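You operate a simulated robot arm through the tools that you are given. There is no shell and no other tool.

You run a simulated robot arm. Do the job below in one go: nothing can be reset, and whatever is moved stays where it is left.

TASK
Roll the pink sheet down, peel its film off, wipe and clamp it.
Fine: Roll with the red roller till the bubbles are out, drop the film in the FILM bin, wipe with the blue cloth, put roller and cloth back, swing the red clamp down on the sheet; other films, cloths, the yellow roller and the orange clamp stay as they are. What is to be rubbed or washed off counts as gone when no trace of it is left.

It is judged by the outcome, as a careful person would: the job done as asked, and still so three seconds after it is handed in. It fails if anything else is knocked over, pushed out of place, dropped, spilled or broken. Flat cloth is picked up by pressing the open fingertips on it (5 to 10 N) and closing them slowly along it; thin cloth reads only 2 to 8 mm in the jaws.

THE ROBOT
A 6-joint arm with a two-finger gripper, fixed in place. Base frame: the origin is on the floor under the middle of its stand, x ahead of it, y to its left, z up. Units: m, rad, N and s.
It reaches about 1.572 m from its shoulder. Its first joint turns from -2.897 to 2.897 rad. Payload 2.45 kg.
The TCP is the grasp point between the finger pads, 0.02 m short of the fingertips. In the tool frame z runs along the fingers and y along their closing line. The gripper opens to 0.14 m; its body begins 0.168 m behind the TCP.
Orientation is that of the tool frame in the base frame, as a unit quaternion [w, x, y, z]. With the fingers straight down and closing along the base's y, the tool's x points along the base's -x, its y along +y and its z along -z.

THE INTERFACE
- The arm moves only by the tool arm_command. Its argument "increments" is a list of rows, each an object of numbers (a shift or turn left out is 0, a gripper value left out holds the last): "grip": the opening, from 0 (shut) to 1 (fully open); "dx", "dy", "dz": the shift along the tool's x, y, z in m; "ax", "ay", "az": the turn, a rotation vector about the tool's x, y, z in degrees. In form: [{"grip": .., "dx": .., "dy": .., "dz": .., "ax": .., "ay": .., "az": ..}, ...]. A call has 1 to 20 rows; each row is the pose to reach, as a shift and turn from the pose commanded when the call began, along the tool's axes at that moment. A row lasts 0.2 s, in which the tool goes at most 0.05 m and 0.15 rad; a call with a longer step from one row to the next is refused whole, and so is a gripper value outside its range. Where a pose cannot be reached the arm comes as near as it can. A force on the tool above 90 N (or 10 N above the force at the start of the call, whichever is more), or a blocked arm, ends the call early, and 0.2 s more pass. Each finger travels about 0.045 m/s and halts on what it meets, pressing with about 37 N; the grip force reading is that of the motor and also rises with nothing between the fingers. The clock runs only during rows and for 0.2 s after the last one: add rows that repeat a pose to give the fingers time. It gives the time, the measured TCP pose, the force on the tool (base axes), the opening and the grip force at its end, in the units of the frame above (readings bear some noise), with the torque about the TCP (base axes, N m) and any sound that the robot's microphone picked up, and new pictures: "views" is both (left out), scene, wrist or none.
- Cameras (640 x 400 px; columns grow to the right, rows downward): "scene" is fixed at [0.3891, -0.4874, 1.6381]; the picture's right is [0.67, -0.74, 0.00], its down [-0.39, -0.35, -0.85] and it looks along [0.63, 0.57, -0.52] (base axes); focal length 371 px, centre (320, 200). "wrist" rides on the gripper at [0.078, 0.011, -0.209] in the tool frame; the picture's right is [-0.14, 0.99, 0.00], its down [-0.92, -0.13, -0.37] and it looks along [-0.37, -0.05, 0.93] (tool axes); focal length 280 px, centre (320, 200).
- probe_pixels(camera, pixels): for up to 12 pixels [column, row] of the newest picture of that camera ("zoom" is the newest enlarged one), the place [x, y, z] in the base frame of the surface seen there, good to about 0.003 m, but the place of the scene camera against the robot may be out by one fixed shift of up to 0.025 m in any direction. It takes no simulated time.
- zoom(camera, box): a new picture of the part [left, top, right, bottom] of that camera's present view, enlarged. It takes no simulated time.
- sign_off(): hands the job in; it is judged then, once.

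Unless the task says otherwise, let go and move clear before handing in.

The tools are called by a JSON object that holds its "method" and its "body". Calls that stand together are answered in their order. arm_command: Moves the arm, as the interface text tells. Its arguments: {"type":"object","properties":{"increments":{"type":"array"},"views":{"type":"string","enum":["both","scene","wrist","none"]}},"required":["increments"]} The other tools are called the same way: probe_pixels (camera, pixels) gives the place of the surface under pixels of a picture; zoom (camera, box) takes an enlarged picture of a part of a camera's view; sign_off () hands the job in.

At the start:

```text
time_s: 0.0
tcp_pos: [0.6769, 0.1468, 1.358]
tcp_rot: [0.0, 0.0, 1.0, 0.001]
wrist_force: [-0.4, -0.5, -0.4]
moment: [0.05, 0.01, 0.03]
opening: 0.1398
gripper_force: 0.1
```

scene: 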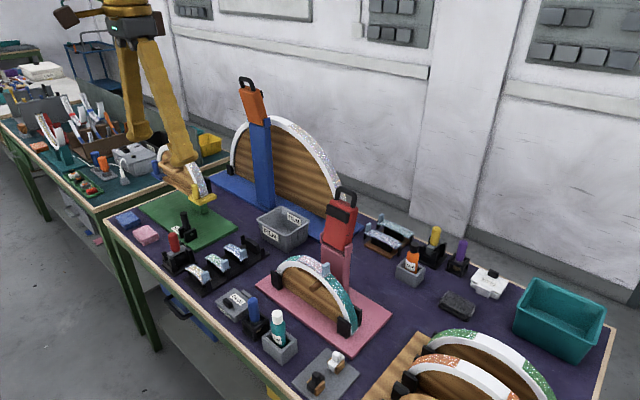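
wrist: 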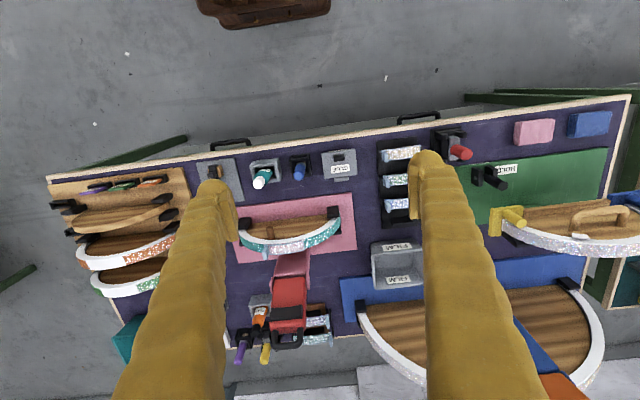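

The pictures show a bench with a pink base holding an arched board with a sheet (scene about 320,290), a red clamp (340,220), a red roller (173,240), and a FILM bin (283,228). I'll zoom in on the parts before moving anything.

{"method": "zoom", "body": {"camera": "scene", "box": [240, 180, 400, 350]}}

{"method": "zoom", "body": {"camera": "scene", "box": [100, 180, 260, 300]}}

{"method": "zoom", "body": {"camera": "wrist", "box": [180, 130, 380, 360]}}

{"method": "zoom", "body": {"camera": "wrist", "box": [360, 90, 640, 300]}}

```text
2.35 times, centred on (320, 265) of scene
```

zoom: 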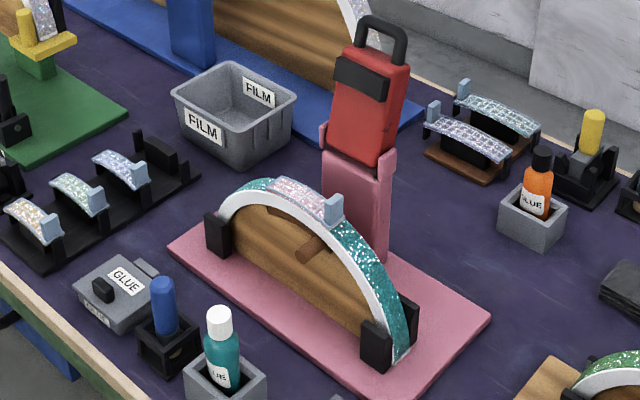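

```text
3.33 times, centred on (180, 240) of scene
```

zoom: 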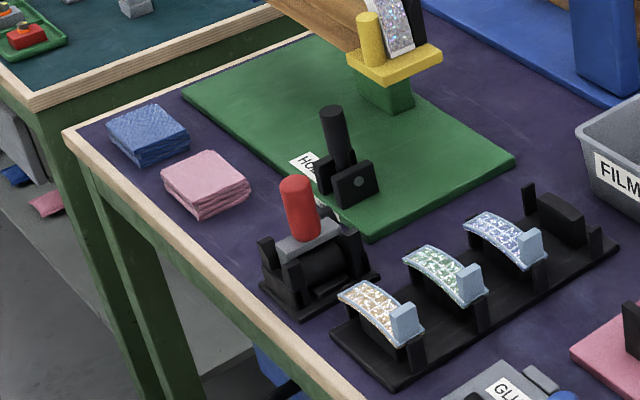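

```text
1.74 times, centred on (280, 245) of wrist
```

zoom: 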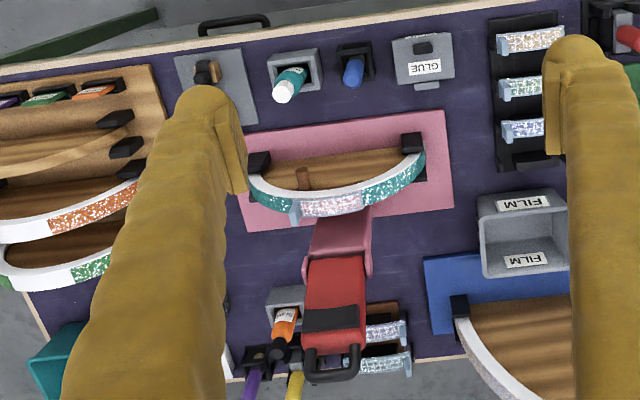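

```text
1.90 times, centred on (500, 195) of wrist
```

zoom: 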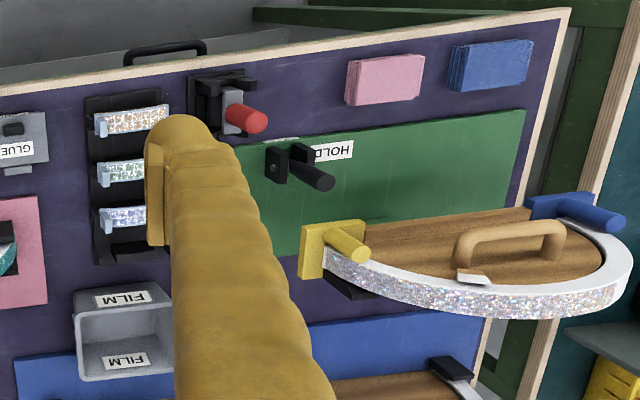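

The pink sheet with its bluish film tab is on top of the arch at wrist (285,247), with the red roller at wrist (455,152). I'll probe these for positions.

{"method": "probe_pixels", "body": {"camera": "wrist", "pixels": [[268, 252], [290, 246], [307, 241], [250, 240], [335, 225], [290, 230], [246, 215], [330, 245], [288, 300], [285, 262], [400, 262], [460, 152]]}}

{"method": "probe_pixels", "body": {"camera": "scene", "pixels": [[325, 264], [309, 262], [295, 258], [280, 262], [345, 310], [320, 270], [347, 190], [340, 205], [336, 260], [173, 233], [283, 228], [128, 218]]}}

{"method": "zoom", "body": {"camera": "scene", "box": [270, 240, 370, 340]}}

{"method": "zoom", "body": {"camera": "scene", "box": [350, 200, 520, 330]}}

{"method": "zoom", "body": {"camera": "scene", "box": [200, 60, 380, 240]}}

```text
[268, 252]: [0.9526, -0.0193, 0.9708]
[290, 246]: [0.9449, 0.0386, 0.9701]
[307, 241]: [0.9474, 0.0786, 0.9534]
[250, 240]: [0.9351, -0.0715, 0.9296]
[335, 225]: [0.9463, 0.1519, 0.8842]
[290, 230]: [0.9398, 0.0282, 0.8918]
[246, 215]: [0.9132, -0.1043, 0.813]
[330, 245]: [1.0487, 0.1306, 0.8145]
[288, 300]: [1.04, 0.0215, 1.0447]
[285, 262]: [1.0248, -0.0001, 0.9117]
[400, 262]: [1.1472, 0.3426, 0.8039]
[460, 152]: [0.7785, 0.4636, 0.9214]
```

```text
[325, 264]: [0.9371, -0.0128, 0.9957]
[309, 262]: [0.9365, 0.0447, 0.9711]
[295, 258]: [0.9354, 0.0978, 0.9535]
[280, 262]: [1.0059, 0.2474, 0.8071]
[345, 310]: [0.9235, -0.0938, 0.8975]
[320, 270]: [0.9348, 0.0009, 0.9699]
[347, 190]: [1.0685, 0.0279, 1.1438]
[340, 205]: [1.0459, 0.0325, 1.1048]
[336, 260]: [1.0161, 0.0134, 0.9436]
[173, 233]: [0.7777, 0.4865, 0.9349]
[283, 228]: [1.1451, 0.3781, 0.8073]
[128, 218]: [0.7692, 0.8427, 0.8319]
```

```text
4.00 times, centred on (320, 290) of scene
```

zoom: 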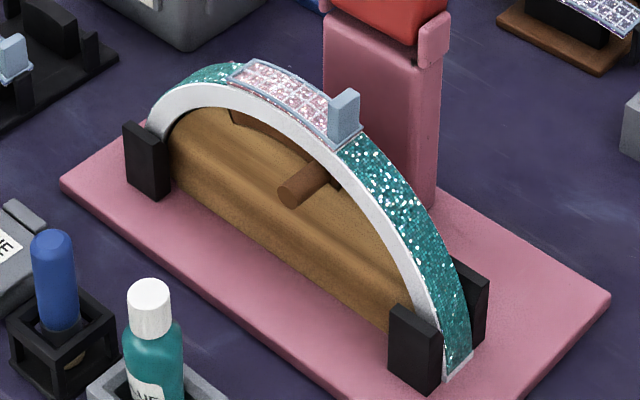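

```text
3.08 times, centred on (435, 265) of scene
```

zoom: 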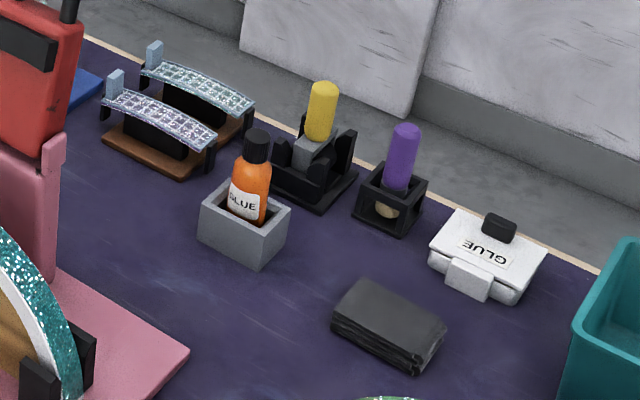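

```text
2.22 times, centred on (290, 150) of scene
```

zoom: 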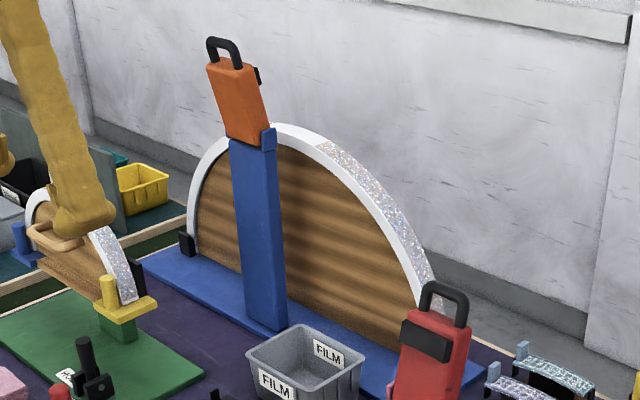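

The scene and wrist probes roughly agree. Before moving I'll check the heights of obstacles near the roller: the arch on the green base at wrist (580,240), the HOLD knob, and the clamps.

{"method": "probe_pixels", "body": {"camera": "wrist", "pixels": [[500, 218], [515, 215], [560, 246], [626, 250], [575, 215], [490, 178], [535, 130], [590, 122], [450, 140], [402, 153], [320, 388], [560, 380]]}}

{"method": "probe_pixels", "body": {"camera": "scene", "pixels": [[200, 193], [190, 165], [252, 100], [250, 85], [345, 195], [327, 230], [350, 235], [330, 250], [350, 278], [265, 190], [185, 215], [232, 145]]}}

```text
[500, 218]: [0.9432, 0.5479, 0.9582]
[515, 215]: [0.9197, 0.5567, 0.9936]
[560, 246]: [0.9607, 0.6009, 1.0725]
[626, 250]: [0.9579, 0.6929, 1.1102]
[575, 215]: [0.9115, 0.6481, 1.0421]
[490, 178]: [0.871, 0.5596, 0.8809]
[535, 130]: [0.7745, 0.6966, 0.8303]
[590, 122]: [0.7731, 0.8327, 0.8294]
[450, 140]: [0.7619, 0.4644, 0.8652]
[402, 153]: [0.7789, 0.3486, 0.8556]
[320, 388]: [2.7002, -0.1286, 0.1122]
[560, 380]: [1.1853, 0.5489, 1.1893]
```

```text
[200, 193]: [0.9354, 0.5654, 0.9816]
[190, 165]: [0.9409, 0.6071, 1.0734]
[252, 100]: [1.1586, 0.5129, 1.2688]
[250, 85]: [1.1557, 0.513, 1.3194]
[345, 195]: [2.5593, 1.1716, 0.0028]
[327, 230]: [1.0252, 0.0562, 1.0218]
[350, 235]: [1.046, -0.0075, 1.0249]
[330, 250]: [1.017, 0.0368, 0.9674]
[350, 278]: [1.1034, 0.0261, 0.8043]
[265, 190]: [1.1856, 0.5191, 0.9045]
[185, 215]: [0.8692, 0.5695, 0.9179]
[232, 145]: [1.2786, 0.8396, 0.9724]
```

The arch station reaches z≈1.11 at y>0.55 and x>0.91, so the roller area near (0.78,0.46) is clear above. I'll move up over it for a close look.

{"method": "arm_command", "body": {"increments": [{"grip": 1, "dx": 0, "dy": 0.035, "dz": 0.026}, {"dx": 0, "dy": 0.07, "dz": 0.052}, {"dx": 0, "dy": 0.105, "dz": 0.078}, {"dx": 0, "dy": 0.14, "dz": 0.104}, {"dx": 0, "dy": 0.175, "dz": 0.13}, {"dx": 0, "dy": 0.21, "dz": 0.156}, {"dx": 0, "dy": 0.245, "dz": 0.182}, {"dx": 0, "dy": 0.28, "dz": 0.208}, {"dx": 0, "dy": 0.31, "dz": 0.23}]}}

```text
time_s: 2.0
tcp_pos: [0.6766, 0.4567, 1.1267]
tcp_rot: [0.001, 0.0, 1.0, 0.001]
wrist_force: [0.3, -0.3, 0.8]
moment: [0.01, -0.02, -0.04]
opening: 0.1402
gripper_force: 0.1
```

scene: 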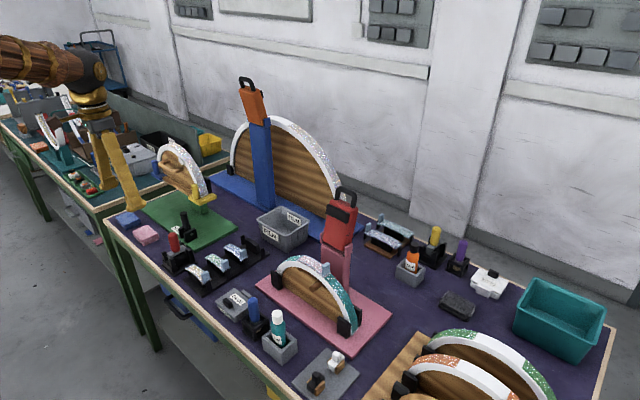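
wrist: 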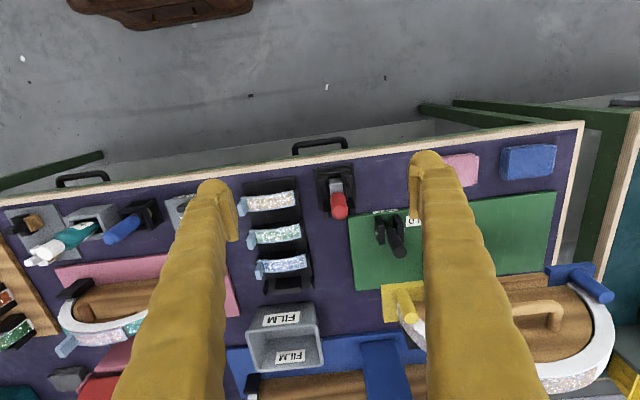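

{"method": "zoom", "body": {"camera": "wrist", "box": [300, 150, 380, 230]}}

{"method": "zoom", "body": {"camera": "scene", "box": [150, 220, 210, 280]}}

{"method": "probe_pixels", "body": {"camera": "wrist", "pixels": [[336, 195], [340, 203], [339, 213], [333, 178], [341, 178], [321, 180], [352, 178], [325, 212], [350, 212], [335, 170], [337, 188], [530, 162]]}}

```text
5.00 times, centred on (340, 190) of wrist
```

zoom: 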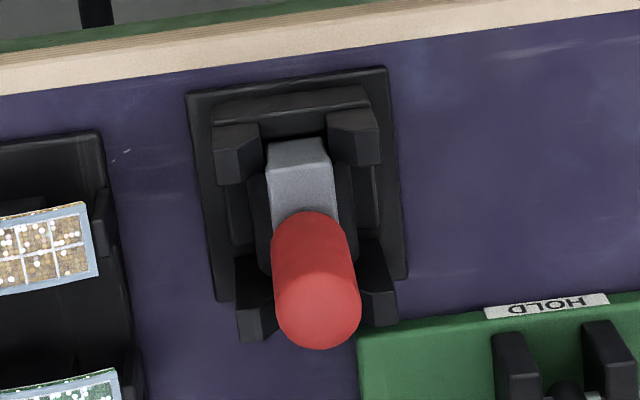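

```text
6.67 times, centred on (180, 250) of scene
```

zoom: 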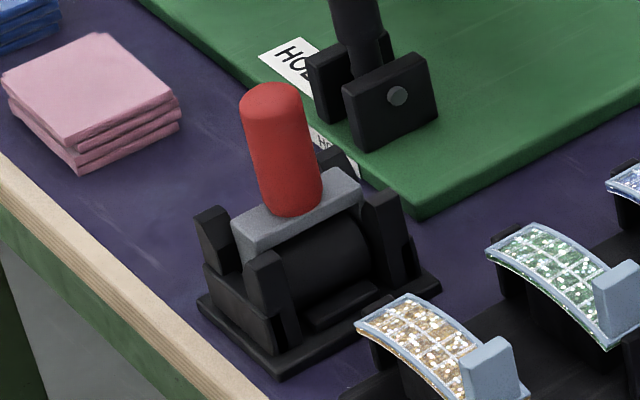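

```text
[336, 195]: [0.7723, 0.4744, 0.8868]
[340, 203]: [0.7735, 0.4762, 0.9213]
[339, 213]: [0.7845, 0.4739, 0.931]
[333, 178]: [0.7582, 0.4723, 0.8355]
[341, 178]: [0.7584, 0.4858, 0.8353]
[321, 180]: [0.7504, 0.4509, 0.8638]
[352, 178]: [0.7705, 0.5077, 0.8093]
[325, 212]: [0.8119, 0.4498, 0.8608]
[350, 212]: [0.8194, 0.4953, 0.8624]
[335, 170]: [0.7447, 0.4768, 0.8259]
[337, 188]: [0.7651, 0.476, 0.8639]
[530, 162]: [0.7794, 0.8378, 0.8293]
```

The red roller's handle is a vertical cylinder at wrist (339,205), with its drum axis along base x, which already matches the rim of the arch. I'll probe finer points on the handle and also check the close-up of the cloth.

{"method": "probe_pixels", "body": {"camera": "wrist", "pixels": [[332, 205], [336, 205], [340, 207], [344, 207], [347, 208], [338, 216], [341, 217], [344, 216], [341, 218], [340, 199], [335, 182], [338, 182]]}}

{"method": "probe_pixels", "body": {"camera": "scene", "pixels": [[173, 233], [172, 236], [174, 245], [173, 249], [176, 248], [168, 255], [183, 247], [128, 213], [119, 216], [137, 219], [128, 225], [126, 210]]}}

```text
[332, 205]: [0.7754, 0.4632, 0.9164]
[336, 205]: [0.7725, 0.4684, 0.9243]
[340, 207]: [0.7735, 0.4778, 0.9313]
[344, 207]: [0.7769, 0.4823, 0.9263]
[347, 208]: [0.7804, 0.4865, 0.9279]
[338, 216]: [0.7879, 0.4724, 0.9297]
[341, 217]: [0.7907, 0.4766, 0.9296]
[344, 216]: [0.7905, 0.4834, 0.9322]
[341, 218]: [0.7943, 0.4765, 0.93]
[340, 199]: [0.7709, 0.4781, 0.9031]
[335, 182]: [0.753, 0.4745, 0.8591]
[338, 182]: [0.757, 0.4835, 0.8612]
```

```text
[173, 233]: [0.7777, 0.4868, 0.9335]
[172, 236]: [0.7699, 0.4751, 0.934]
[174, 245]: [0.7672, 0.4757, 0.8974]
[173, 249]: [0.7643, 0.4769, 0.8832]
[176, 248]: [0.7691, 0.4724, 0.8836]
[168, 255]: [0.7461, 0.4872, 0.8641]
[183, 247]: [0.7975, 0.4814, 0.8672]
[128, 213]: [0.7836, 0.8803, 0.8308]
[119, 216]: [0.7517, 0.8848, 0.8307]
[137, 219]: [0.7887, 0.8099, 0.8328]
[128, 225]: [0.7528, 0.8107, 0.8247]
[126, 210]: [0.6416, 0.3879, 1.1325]
```

The handle is centred at about (0.784, 0.475) with radius ~0.013 and top at z≈0.931. I'll half-close the fingers and move to hover just above it.

{"method": "arm_command", "body": {"increments": [{"grip": 0.55, "dx": -0.036, "dy": 0.006, "dz": 0.0}, {"dx": -0.072, "dy": 0.012, "dz": 0.02}, {"dx": -0.1074, "dy": 0.018, "dz": 0.045}, {"dx": -0.1074, "dy": 0.018, "dz": 0.09}, {"dx": -0.1074, "dy": 0.018, "dz": 0.13}, {"dx": -0.1074, "dy": 0.018, "dz": 0.147}, {"dx": -0.1074, "dy": 0.018, "dz": 0.147}]}}

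```text
time_s: 3.6
tcp_pos: [0.7837, 0.4746, 0.9813]
tcp_rot: [-0.001, 0.0, 1.0, 0.001]
wrist_force: [0.5, 0.0, 0.5]
moment: [0.0, 0.01, 0.02]
opening: 0.0771
gripper_force: 0.0
```

scene: 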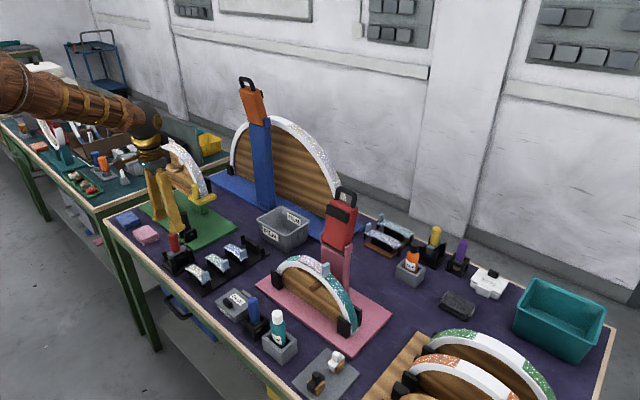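
wrist: 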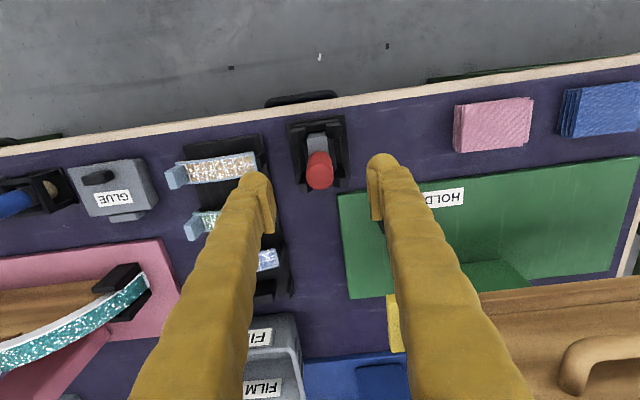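

The handle sits between the fingers at wrist (319,170). I'll check its position from this closer view.

{"method": "probe_pixels", "body": {"camera": "wrist", "pixels": [[308, 168], [313, 165], [319, 163], [326, 165], [331, 170], [319, 175], [319, 182], [319, 187], [312, 180], [328, 180], [317, 140], [319, 155]]}}

{"method": "zoom", "body": {"camera": "wrist", "box": [260, 100, 380, 220]}}

{"method": "zoom", "body": {"camera": "scene", "box": [130, 180, 220, 280]}}

```text
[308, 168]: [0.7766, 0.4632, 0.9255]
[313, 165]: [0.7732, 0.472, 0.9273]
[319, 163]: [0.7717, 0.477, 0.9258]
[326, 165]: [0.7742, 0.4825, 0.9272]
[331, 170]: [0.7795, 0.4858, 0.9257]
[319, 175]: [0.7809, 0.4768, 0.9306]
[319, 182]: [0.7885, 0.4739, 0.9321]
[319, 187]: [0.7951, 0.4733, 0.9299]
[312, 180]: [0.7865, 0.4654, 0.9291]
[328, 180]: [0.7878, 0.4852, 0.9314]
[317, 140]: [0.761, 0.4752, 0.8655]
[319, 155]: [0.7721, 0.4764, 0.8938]
```

```text
3.33 times, centred on (320, 160) of wrist
```

zoom: 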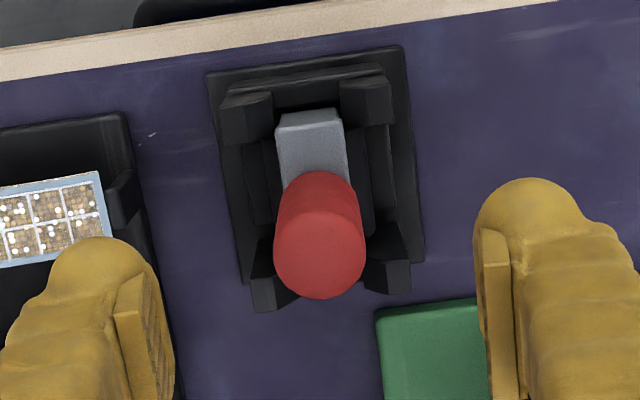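

```text
4.00 times, centred on (175, 230) of scene
```

zoom: 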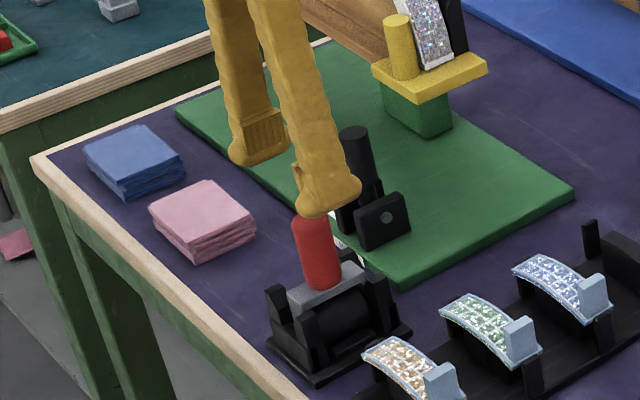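

The handle is centred at about (0.7845, 0.4745), in line with the TCP. I'll narrow the fingers a bit, descend around the handle and close.

{"method": "arm_command", "body": {"increments": [{"grip": 0.4}, {"grip": 0.4}, {"dz": 0.03}, {"dz": 0.055}, {"dz": 0.078}, {"dz": 0.078, "grip": 0.4}, {"dz": 0.078, "grip": 0.3}, {"dz": 0.078, "grip": 0.2}, {"dz": 0.078, "grip": 0.1}, {"dz": 0.078, "grip": 0.0}, {"dz": 0.078}, {"dz": 0.078}, {"dz": 0.078}]}}

```text
time_s: 6.4
tcp_pos: [0.784, 0.4741, 0.9022]
tcp_rot: [0.0, 0.0, 1.0, 0.0]
wrist_force: [0.5, -0.2, 0.4]
moment: [-0.02, 0.01, -0.01]
opening: 0.0265
gripper_force: 37.2
```

scene: 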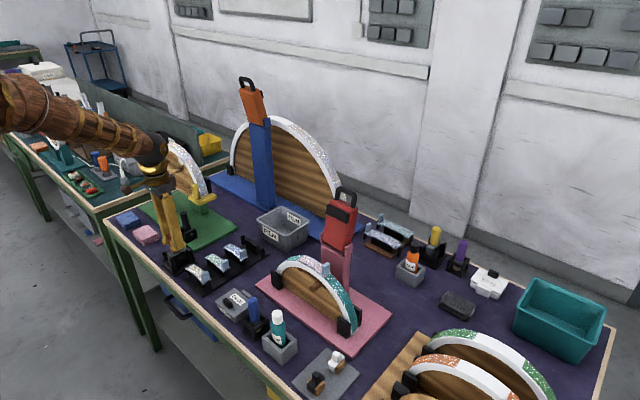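
wrist: 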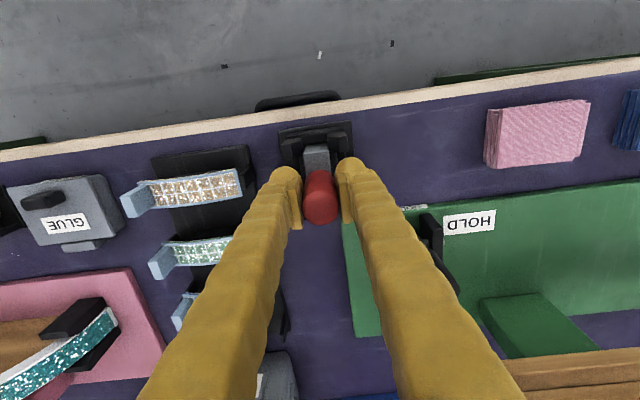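

The handle is held (opening 0.0265 m, 37 N) with the TCP at (0.784, 0.4741, 0.9022), which is the return pose. I'll lift it straight up.

{"method": "arm_command", "body": {"increments": [{"grip": 0, "dz": -0.01}, {"dz": -0.03}, {"dz": -0.06}, {"dz": -0.1}, {"dz": -0.14}, {"dz": -0.18}, {"dz": -0.2}]}}

```text
time_s: 8.0
tcp_pos: [0.7833, 0.4755, 1.1024]
tcp_rot: [-0.001, 0.001, 1.0, 0.0]
wrist_force: [-0.1, -0.6, -1.7]
moment: [-0.04, 0.02, 0.0]
opening: 0.0265
gripper_force: 37.8
```

scene: 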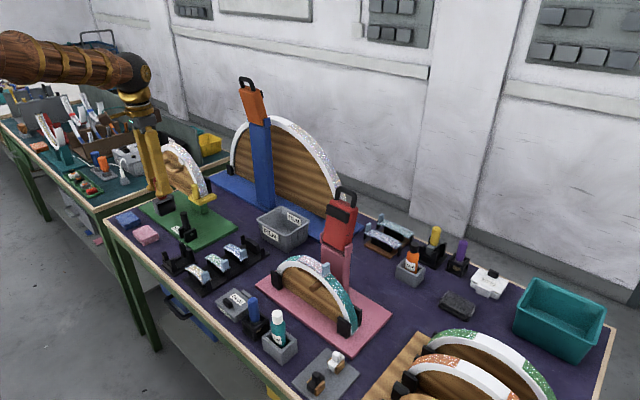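
wrist: 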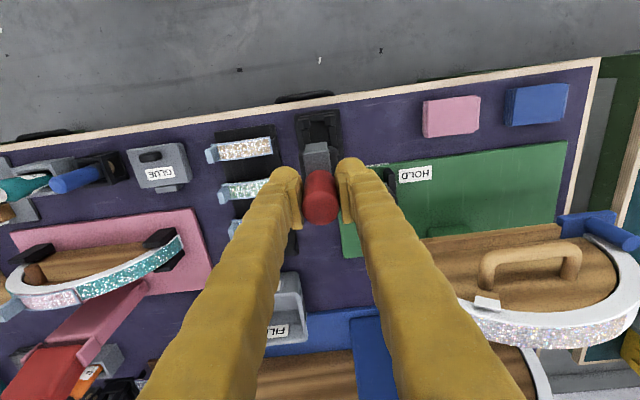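

The roller has been lifted (scene ≈ (165,200)). I'll zoom in to measure the drum's depth below the TCP, and look at the empty cradle.

{"method": "zoom", "body": {"camera": "scene", "box": [130, 160, 210, 230]}}

{"method": "probe_pixels", "body": {"camera": "zoom", "pixels": [[280, 330], [300, 370], [240, 370], [270, 395], [320, 340], [250, 340], [300, 310], [230, 395], [330, 370]]}}

{"method": "zoom", "body": {"camera": "wrist", "box": [270, 90, 370, 230]}}

```text
5.71 times, centred on (170, 195) of scene
```

zoom: 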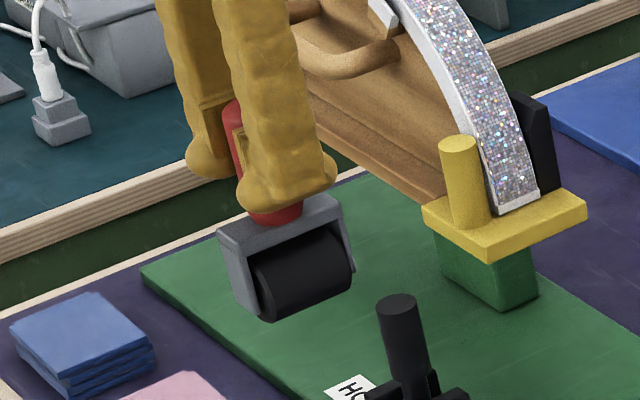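

```text
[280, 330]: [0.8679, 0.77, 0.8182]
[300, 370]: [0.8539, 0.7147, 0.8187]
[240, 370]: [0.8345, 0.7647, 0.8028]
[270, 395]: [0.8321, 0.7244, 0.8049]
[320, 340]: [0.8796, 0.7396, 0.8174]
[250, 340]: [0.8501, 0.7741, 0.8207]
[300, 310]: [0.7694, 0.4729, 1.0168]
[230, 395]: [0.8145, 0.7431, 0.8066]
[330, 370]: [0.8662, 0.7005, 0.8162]
```

```text
2.86 times, centred on (320, 160) of wrist
```

zoom: 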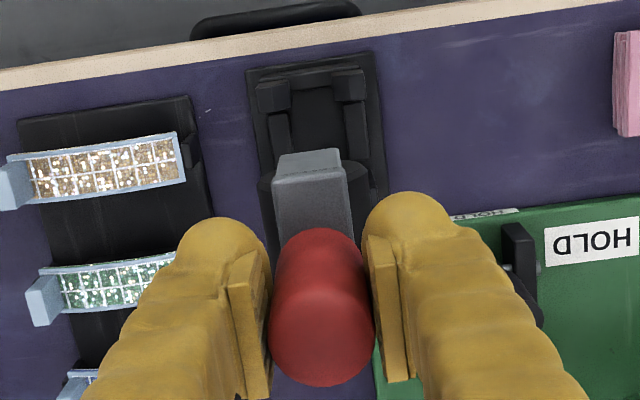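

I'll probe the held roller's drum and bracket points in the scene picture.

{"method": "probe_pixels", "body": {"camera": "scene", "pixels": [[160.5, 215.5], [166.5, 213.5], [166.5, 210.8], [159.5, 212], [156, 203], [172.6, 197], [174, 209], [166, 205], [168, 202], [160, 199], [156, 211], [170, 212]]}}

{"method": "probe_pixels", "body": {"camera": "wrist", "pixels": [[317, 150], [317, 165], [310, 152], [325, 152], [320, 175], [320, 185], [320, 195], [320, 215]]}}

```text
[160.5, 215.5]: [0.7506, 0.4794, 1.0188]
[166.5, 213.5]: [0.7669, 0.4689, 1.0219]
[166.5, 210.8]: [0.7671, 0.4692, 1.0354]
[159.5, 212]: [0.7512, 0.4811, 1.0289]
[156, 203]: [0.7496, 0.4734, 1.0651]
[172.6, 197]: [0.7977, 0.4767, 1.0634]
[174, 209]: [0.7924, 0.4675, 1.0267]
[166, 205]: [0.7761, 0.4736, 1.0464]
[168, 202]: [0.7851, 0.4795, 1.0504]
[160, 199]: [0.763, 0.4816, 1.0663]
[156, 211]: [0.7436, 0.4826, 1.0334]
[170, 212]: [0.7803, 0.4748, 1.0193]
```

```text
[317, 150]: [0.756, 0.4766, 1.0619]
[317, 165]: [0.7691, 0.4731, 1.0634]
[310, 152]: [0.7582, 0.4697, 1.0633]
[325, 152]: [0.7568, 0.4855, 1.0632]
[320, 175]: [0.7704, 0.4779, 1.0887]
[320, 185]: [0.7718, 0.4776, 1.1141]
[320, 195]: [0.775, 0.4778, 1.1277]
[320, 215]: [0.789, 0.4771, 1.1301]
```

The drum bottom is roughly 0.085–0.09 below the TCP. Next I'll move over in front of the pink arch to view the sheet and measure the arc.

{"method": "arm_command", "body": {"increments": [{"grip": 0, "dy": -0.03, "dz": -0.01}, {"dy": -0.07, "dz": -0.02}, {"dy": -0.115, "dz": -0.03}, {"dy": -0.16, "dz": -0.04}, {"dy": -0.205, "dz": -0.05}, {"dy": -0.25, "dz": -0.05}, {"dy": -0.295, "dz": -0.05}, {"dy": -0.34, "dz": -0.05}, {"dy": -0.385, "dz": -0.05}, {"dy": -0.42, "dz": -0.05}, {"dy": -0.445, "dz": -0.05}, {"dy": -0.445, "dz": -0.05}]}}

```text
time_s: 10.6
tcp_pos: [0.7831, 0.0304, 1.1518]
tcp_rot: [0.0, 0.001, 1.0, 0.001]
wrist_force: [0.1, -0.4, -1.8]
moment: [0.0, -0.03, 0.01]
opening: 0.0263
gripper_force: 37.1
```

scene: 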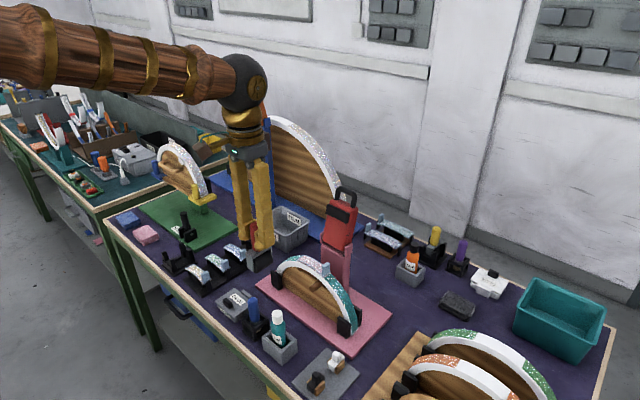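
wrist: 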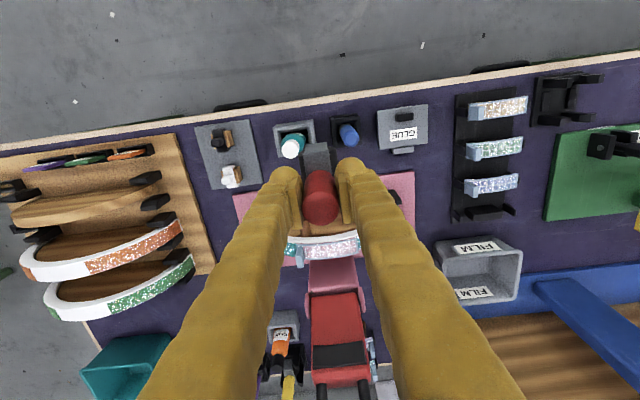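

The sheet is visible between the fingers at wrist (325,248). I'll zoom in and probe it.

{"method": "zoom", "body": {"camera": "wrist", "box": [270, 220, 380, 290]}}

{"method": "probe_pixels", "body": {"camera": "wrist", "pixels": [[290, 250], [300, 250], [300, 243], [310, 248], [325, 240], [325, 248], [325, 256], [340, 247], [355, 243], [355, 250], [330, 270], [330, 300]]}}

{"method": "zoom", "body": {"camera": "scene", "box": [280, 240, 350, 300]}}

```text
5.71 times, centred on (325, 255) of wrist
```

zoom: 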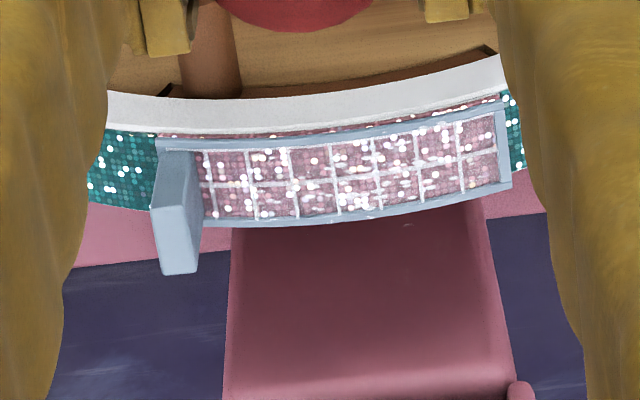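

```text
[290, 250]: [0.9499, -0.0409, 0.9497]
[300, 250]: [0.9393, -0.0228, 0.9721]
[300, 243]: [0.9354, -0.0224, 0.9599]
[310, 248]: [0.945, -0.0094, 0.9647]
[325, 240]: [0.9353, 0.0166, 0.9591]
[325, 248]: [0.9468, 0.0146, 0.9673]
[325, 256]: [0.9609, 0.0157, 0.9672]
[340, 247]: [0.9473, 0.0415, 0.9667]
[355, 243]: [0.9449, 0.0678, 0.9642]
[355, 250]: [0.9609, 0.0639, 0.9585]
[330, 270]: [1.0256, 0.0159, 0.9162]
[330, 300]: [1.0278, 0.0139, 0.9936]
```

```text
6.67 times, centred on (315, 270) of scene
```

zoom: 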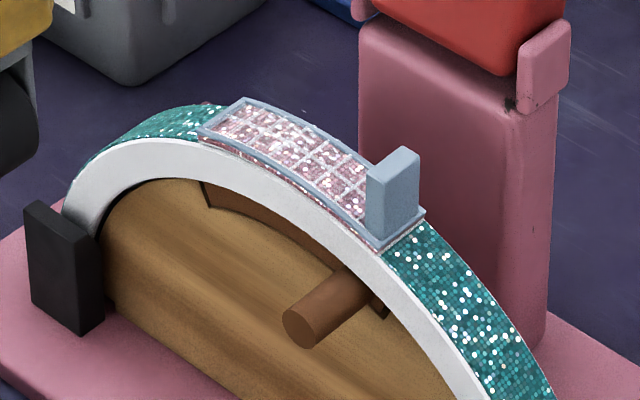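

The film frame with its upright tab is at y≈-0.02 to 0.075, with the rim apex at about (y 0.025, z 0.967). I'll zoom in closer to see the bubbles and the tab.

{"method": "zoom", "body": {"camera": "scene", "box": [298, 250, 334, 280]}}

{"method": "zoom", "body": {"camera": "wrist", "box": [292, 232, 362, 275]}}

{"method": "probe_pixels", "body": {"camera": "wrist", "pixels": [[300, 264], [300, 266], [298, 260], [303, 260], [303, 247], [297, 247], [296, 244], [357, 240], [358, 247], [306, 257], [306, 260], [352, 255]]}}

```text
13.33 times, centred on (316, 265) of scene
```

zoom: 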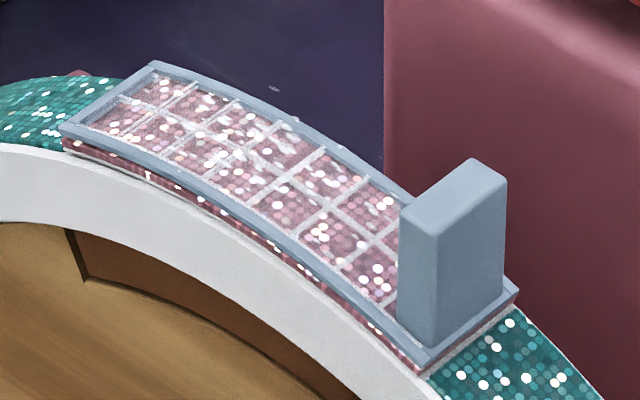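

```text
9.14 times, centred on (327, 254) of wrist
```

zoom: 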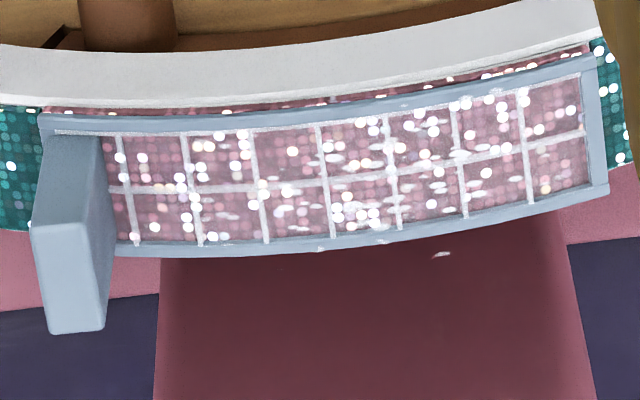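

```text
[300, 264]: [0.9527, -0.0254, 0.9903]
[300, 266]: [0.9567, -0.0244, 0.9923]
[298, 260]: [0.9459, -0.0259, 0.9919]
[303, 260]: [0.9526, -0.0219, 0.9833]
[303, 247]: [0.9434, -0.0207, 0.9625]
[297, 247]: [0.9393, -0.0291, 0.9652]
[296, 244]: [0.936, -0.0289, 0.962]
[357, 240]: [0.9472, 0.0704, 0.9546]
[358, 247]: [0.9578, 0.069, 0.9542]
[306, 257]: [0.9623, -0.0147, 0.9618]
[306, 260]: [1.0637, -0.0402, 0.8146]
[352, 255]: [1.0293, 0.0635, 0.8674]
```

The bubbles show as small white blisters on the film (zoom (285,212), (495,93), etc.). Before rolling, I'll probe the clamp's front face and top to be sure the gripper clears it.

{"method": "probe_pixels", "body": {"camera": "wrist", "pixels": [[310, 300], [365, 300], [335, 310], [335, 330], [335, 350], [335, 360], [320, 355], [322, 390], [370, 390], [310, 340], [367, 340], [335, 365]]}}

{"method": "zoom", "body": {"camera": "wrist", "box": [260, 250, 410, 400]}}

{"method": "zoom", "body": {"camera": "scene", "box": [300, 175, 380, 290]}}

{"method": "probe_pixels", "body": {"camera": "scene", "pixels": [[338, 190], [345, 188], [355, 192], [335, 206], [330, 215], [335, 225], [345, 225], [355, 215], [326, 240], [345, 245], [350, 250], [324, 235]]}}

```text
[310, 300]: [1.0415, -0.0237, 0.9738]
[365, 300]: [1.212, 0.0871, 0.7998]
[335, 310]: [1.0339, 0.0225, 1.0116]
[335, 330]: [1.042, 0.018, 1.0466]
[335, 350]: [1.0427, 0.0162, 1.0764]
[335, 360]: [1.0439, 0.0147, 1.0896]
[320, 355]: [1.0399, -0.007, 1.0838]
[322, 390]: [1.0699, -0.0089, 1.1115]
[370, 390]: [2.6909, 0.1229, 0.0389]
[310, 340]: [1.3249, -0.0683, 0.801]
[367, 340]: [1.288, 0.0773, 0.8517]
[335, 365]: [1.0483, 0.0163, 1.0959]
```

```text
2.67 times, centred on (335, 325) of wrist
```

zoom: 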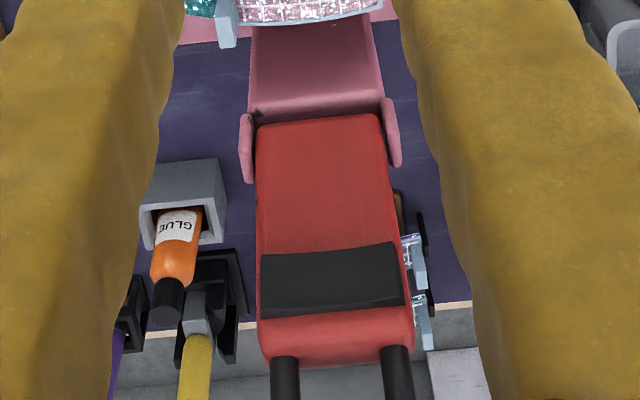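

```text
3.48 times, centred on (340, 232) of scene
```

zoom: 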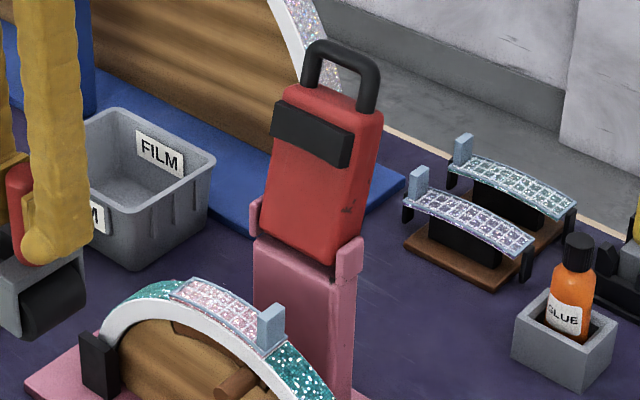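

```text
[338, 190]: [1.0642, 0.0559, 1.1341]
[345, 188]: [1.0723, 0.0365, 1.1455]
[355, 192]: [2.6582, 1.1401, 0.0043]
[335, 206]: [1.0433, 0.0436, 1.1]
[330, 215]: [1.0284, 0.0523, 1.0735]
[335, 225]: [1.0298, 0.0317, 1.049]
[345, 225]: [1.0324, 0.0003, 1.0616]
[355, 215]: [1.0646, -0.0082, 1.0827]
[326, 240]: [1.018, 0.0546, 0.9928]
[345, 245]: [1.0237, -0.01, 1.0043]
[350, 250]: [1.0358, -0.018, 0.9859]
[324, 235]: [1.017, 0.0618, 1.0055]
```

The clamp front is at x≥1.028 and its handle tops out at z≈1.146, so a gripper at x≈0.95 clears it. I'll move the roller above the apex of the sheet (x 0.95, y 0.03), staying just above contact.

{"method": "arm_command", "body": {"increments": [{"grip": 0, "dx": -0.04, "dy": 0, "dz": 0.0}, {"dx": -0.08, "dy": 0, "dz": 0.0}, {"dx": -0.12, "dy": 0.0, "dz": 0.01}, {"dx": -0.15, "dy": 0.0, "dz": 0.03}, {"dx": -0.167, "dy": 0.0, "dz": 0.06}, {"dx": -0.167, "dy": 0.0, "dz": 0.08}, {"dx": -0.167, "dy": 0.0, "dz": 0.08}]}}

```text
time_s: 12.2
tcp_pos: [0.9505, 0.03, 1.0733]
tcp_rot: [0.001, 0.001, 1.0, 0.0]
wrist_force: [0.1, 0.2, -1.5]
moment: [0.0, 0.01, -0.01]
opening: 0.0264
gripper_force: 36.7
```

scene: 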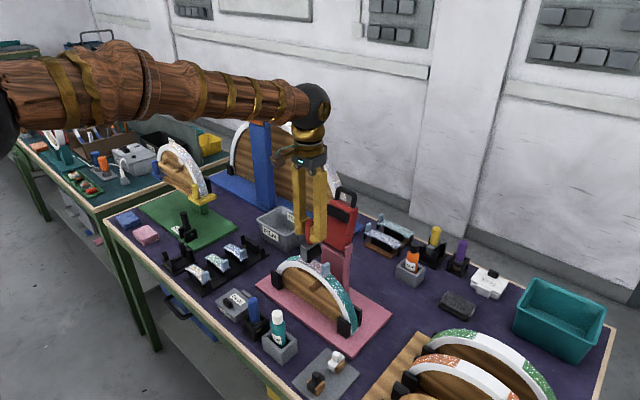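
wrist: 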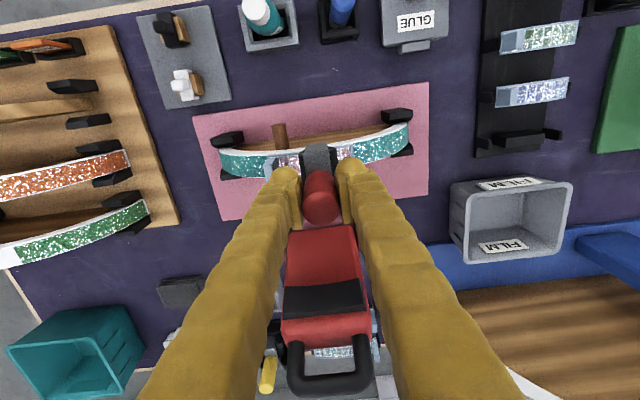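

{"method": "zoom", "body": {"camera": "scene", "box": [280, 220, 360, 290]}}

{"method": "zoom", "body": {"camera": "wrist", "box": [260, 130, 380, 210]}}

{"method": "probe_pixels", "body": {"camera": "wrist", "pixels": [[290, 160], [290, 168], [345, 152], [318, 152], [235, 160], [380, 145], [400, 135], [225, 155], [270, 165], [355, 152], [360, 158], [300, 280]]}}

```text
5.71 times, centred on (320, 255) of scene
```

zoom: 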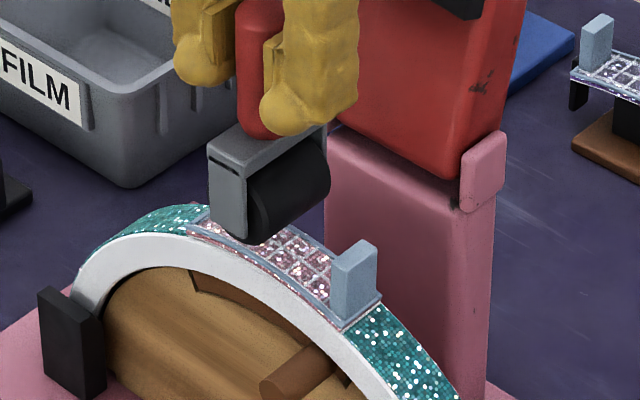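

```text
5.00 times, centred on (320, 170) of wrist
```

zoom: 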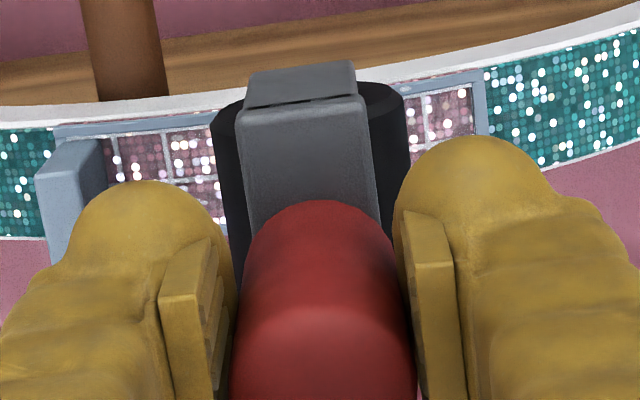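

```text
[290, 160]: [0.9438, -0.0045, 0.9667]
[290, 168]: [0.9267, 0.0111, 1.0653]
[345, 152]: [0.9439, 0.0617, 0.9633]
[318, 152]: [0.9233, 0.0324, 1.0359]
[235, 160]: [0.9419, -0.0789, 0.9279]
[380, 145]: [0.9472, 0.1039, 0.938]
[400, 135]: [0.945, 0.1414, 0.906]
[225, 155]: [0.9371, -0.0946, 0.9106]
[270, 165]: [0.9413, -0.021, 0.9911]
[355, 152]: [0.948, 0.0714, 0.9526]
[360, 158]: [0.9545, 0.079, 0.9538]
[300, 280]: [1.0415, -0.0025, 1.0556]
```

The drum (radius ≈0.02) hovers about 2 cm above the film, and the tab's inner face is at y≈-0.02. I'll lower slowly onto the film at the apex.

{"method": "arm_command", "body": {"increments": [{"grip": 0, "dz": 0.006}, {"dz": 0.01}, {"dz": 0.013}, {"dz": 0.015}, {"dz": 0.016}, {"dz": 0.016}], "views": "none"}}

```text
time_s: 13.6
tcp_pos: [0.9509, 0.0291, 1.0573]
tcp_rot: [0.0, -0.001, 1.0, 0.001]
wrist_force: [-0.7, 2.7, 24.7]
moment: [0.2, -0.02, 0.03]
opening: 0.0265
gripper_force: 36.6
```

I feel about 26 N of contact at TCP z=1.0573. Now I'll roll gently along the arc toward +y, tilting with the curve, and watch the force.

{"method": "arm_command", "body": {"increments": [{"grip": 0, "dy": 0.001, "dz": 0.0, "ax": 2}, {"dy": 0.0098, "dz": 0.0005, "ax": 4}, {"dy": 0.0187, "dz": 0.0013, "ax": 6}, {"dy": 0.0275, "dz": 0.0024, "ax": 8}, {"dy": 0.0363, "dz": 0.0038, "ax": 10}, {"dy": 0.0363, "dz": 0.0038, "ax": 10}], "views": "scene"}}

```text
time_s: 15.0
tcp_pos: [0.9503, 0.0664, 1.0524]
tcp_rot: [0.0, -0.001, 0.996, -0.087]
wrist_force: [-0.1, 2.4, 8.6]
moment: [0.07, 0.04, 0.04]
opening: 0.0265
gripper_force: 37.3
```

scene: 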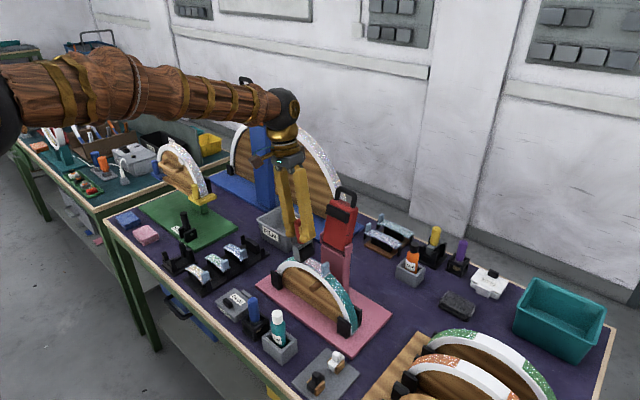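

Contact is still there at θ≈10° but lighter (~10 N). I'll zoom in to see what the rolling has done to the bubbles.

{"method": "zoom", "body": {"camera": "scene", "box": [296, 245, 340, 282]}}

{"method": "zoom", "body": {"camera": "scene", "box": [270, 220, 350, 290]}}

```text
10.81 times, centred on (318, 264) of scene
```

zoom: 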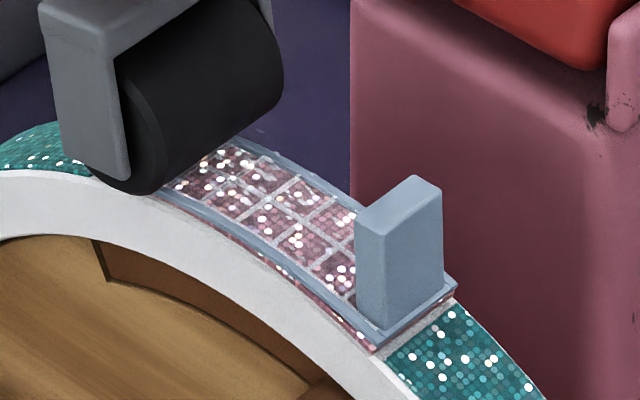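

```text
5.71 times, centred on (310, 255) of scene
```

zoom: 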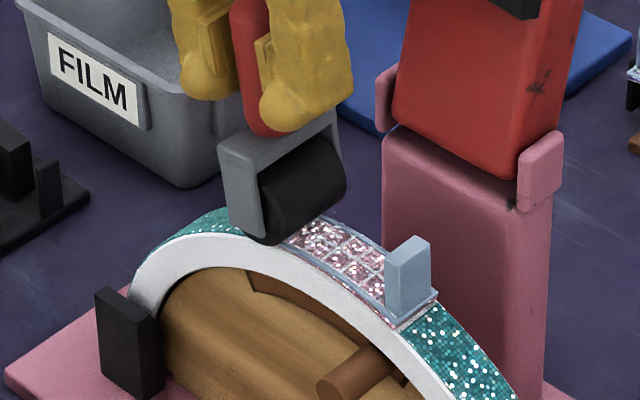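

The streaky blisters near the roller seem fewer. I'll continue to the far end of the sheet, pressing about 1 mm deeper.

{"method": "arm_command", "body": {"increments": [{"grip": 0, "dy": 0.0089, "dz": 0.001, "ax": 2}, {"dy": 0.0178, "dz": 0.0019, "ax": 4}, {"dy": 0.0267, "dz": 0.0028, "ax": 6}, {"dy": 0.0355, "dz": 0.004, "ax": 8}, {"dy": 0.0399, "dz": 0.0047, "ax": 9}, {"dy": 0.0399, "dz": 0.0047, "ax": 9}], "views": "scene"}}

```text
time_s: 16.4
tcp_pos: [0.9507, 0.1053, 1.0408]
tcp_rot: [0.0, 0.0, 0.986, -0.165]
wrist_force: [-0.5, 0.0, -1.4]
moment: [0.05, -0.01, 0.06]
opening: 0.0264
gripper_force: 37.7
```

scene: 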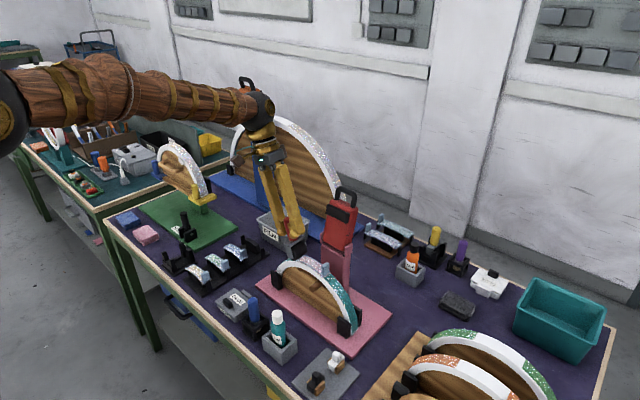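

I've rolled just past the film's end, so the force is zero there. Now I'll roll back toward the apex with a little more press.

{"method": "arm_command", "body": {"increments": [{"grip": 0, "dy": -0.0089, "dz": 0.0006, "ax": -2}, {"dy": -0.0177, "dz": 0.0009, "ax": -4}, {"dy": -0.0265, "dz": 0.0016, "ax": -6}, {"dy": -0.0353, "dz": 0.0025, "ax": -8}], "views": "none"}}

```text
time_s: 17.4
tcp_pos: [0.9513, 0.0712, 1.0507]
tcp_rot: [0.001, 0.001, 0.995, -0.095]
wrist_force: [-0.3, 2.2, 8.0]
moment: [0.12, 0.56, -0.15]
opening: 0.0266
gripper_force: 36.9
```

There is about 8–10 N at θ≈11°. I'll continue rolling toward the tab with slightly more pressure, stopping well short of the tab.

{"method": "arm_command", "body": {"increments": [{"grip": 0, "dy": -0.0089, "dz": 0.0008, "ax": -2}, {"dy": -0.0177, "dz": 0.0008, "ax": -4}, {"dy": -0.0265, "dz": 0.001, "ax": -6}, {"dy": -0.0353, "dz": 0.0014, "ax": -8}, {"dy": -0.0441, "dz": 0.0023, "ax": -10}, {"dy": -0.0528, "dz": 0.0039, "ax": -12}], "views": "scene"}}

{"method": "zoom", "body": {"camera": "scene", "box": [292, 245, 340, 282]}}

```text
time_s: 18.8
tcp_pos: [0.9502, 0.0182, 1.0563]
tcp_rot: [0.001, 0.0, 1.0, 0.009]
wrist_force: [0.6, 0.5, 6.6]
moment: [0.06, 0.02, 0.01]
opening: 0.0266
gripper_force: 37.0
```

scene: 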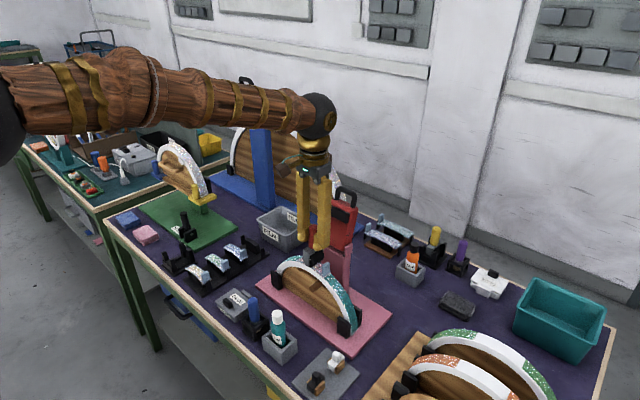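

```text
10.81 times, centred on (316, 264) of scene
```

zoom: 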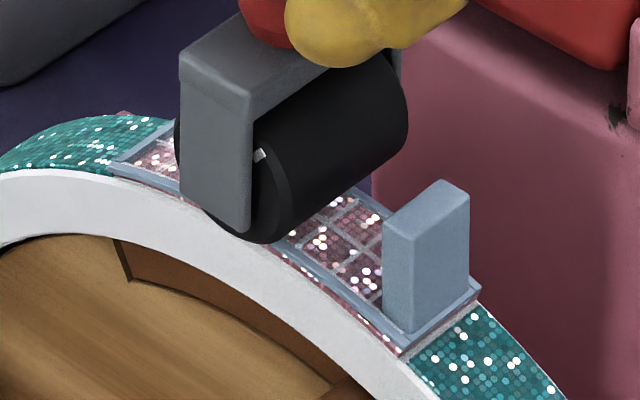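

The contact is now light (~8 N) at the apex. I'll press about 1.2 mm further and roll toward the tab, stopping short of it.

{"method": "arm_command", "body": {"increments": [{"grip": 0, "dy": 0, "dz": 0.0012, "ax": 0}, {"dy": -0.0045, "dz": 0.0013, "ax": -1}, {"dy": -0.0089, "dz": 0.0014, "ax": -2}, {"dy": -0.0134, "dz": 0.0016, "ax": -3}, {"dy": -0.0178, "dz": 0.002, "ax": -4}], "views": "scene"}}

{"method": "zoom", "body": {"camera": "scene", "box": [292, 245, 340, 282]}}

```text
time_s: 20.0
tcp_pos: [0.9504, -0.0004, 1.0547]
tcp_rot: [0.001, 0.0, 0.999, 0.044]
wrist_force: [-0.2, -0.5, 6.5]
moment: [0.01, 0.09, 0.05]
opening: 0.0265
gripper_force: 36.9
```

scene: 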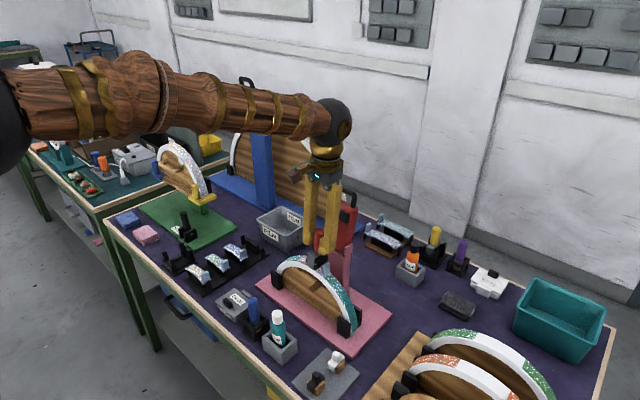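

```text
10.81 times, centred on (316, 264) of scene
```

zoom: 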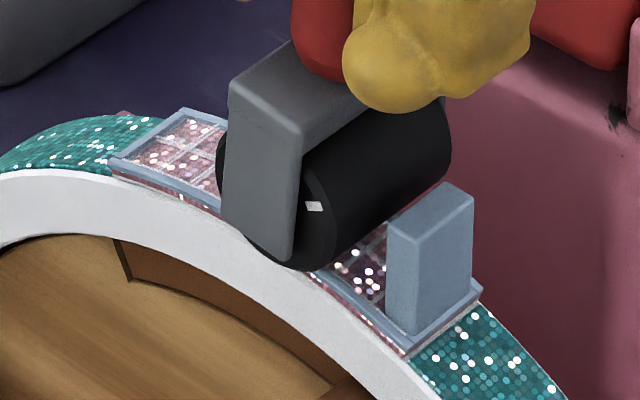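

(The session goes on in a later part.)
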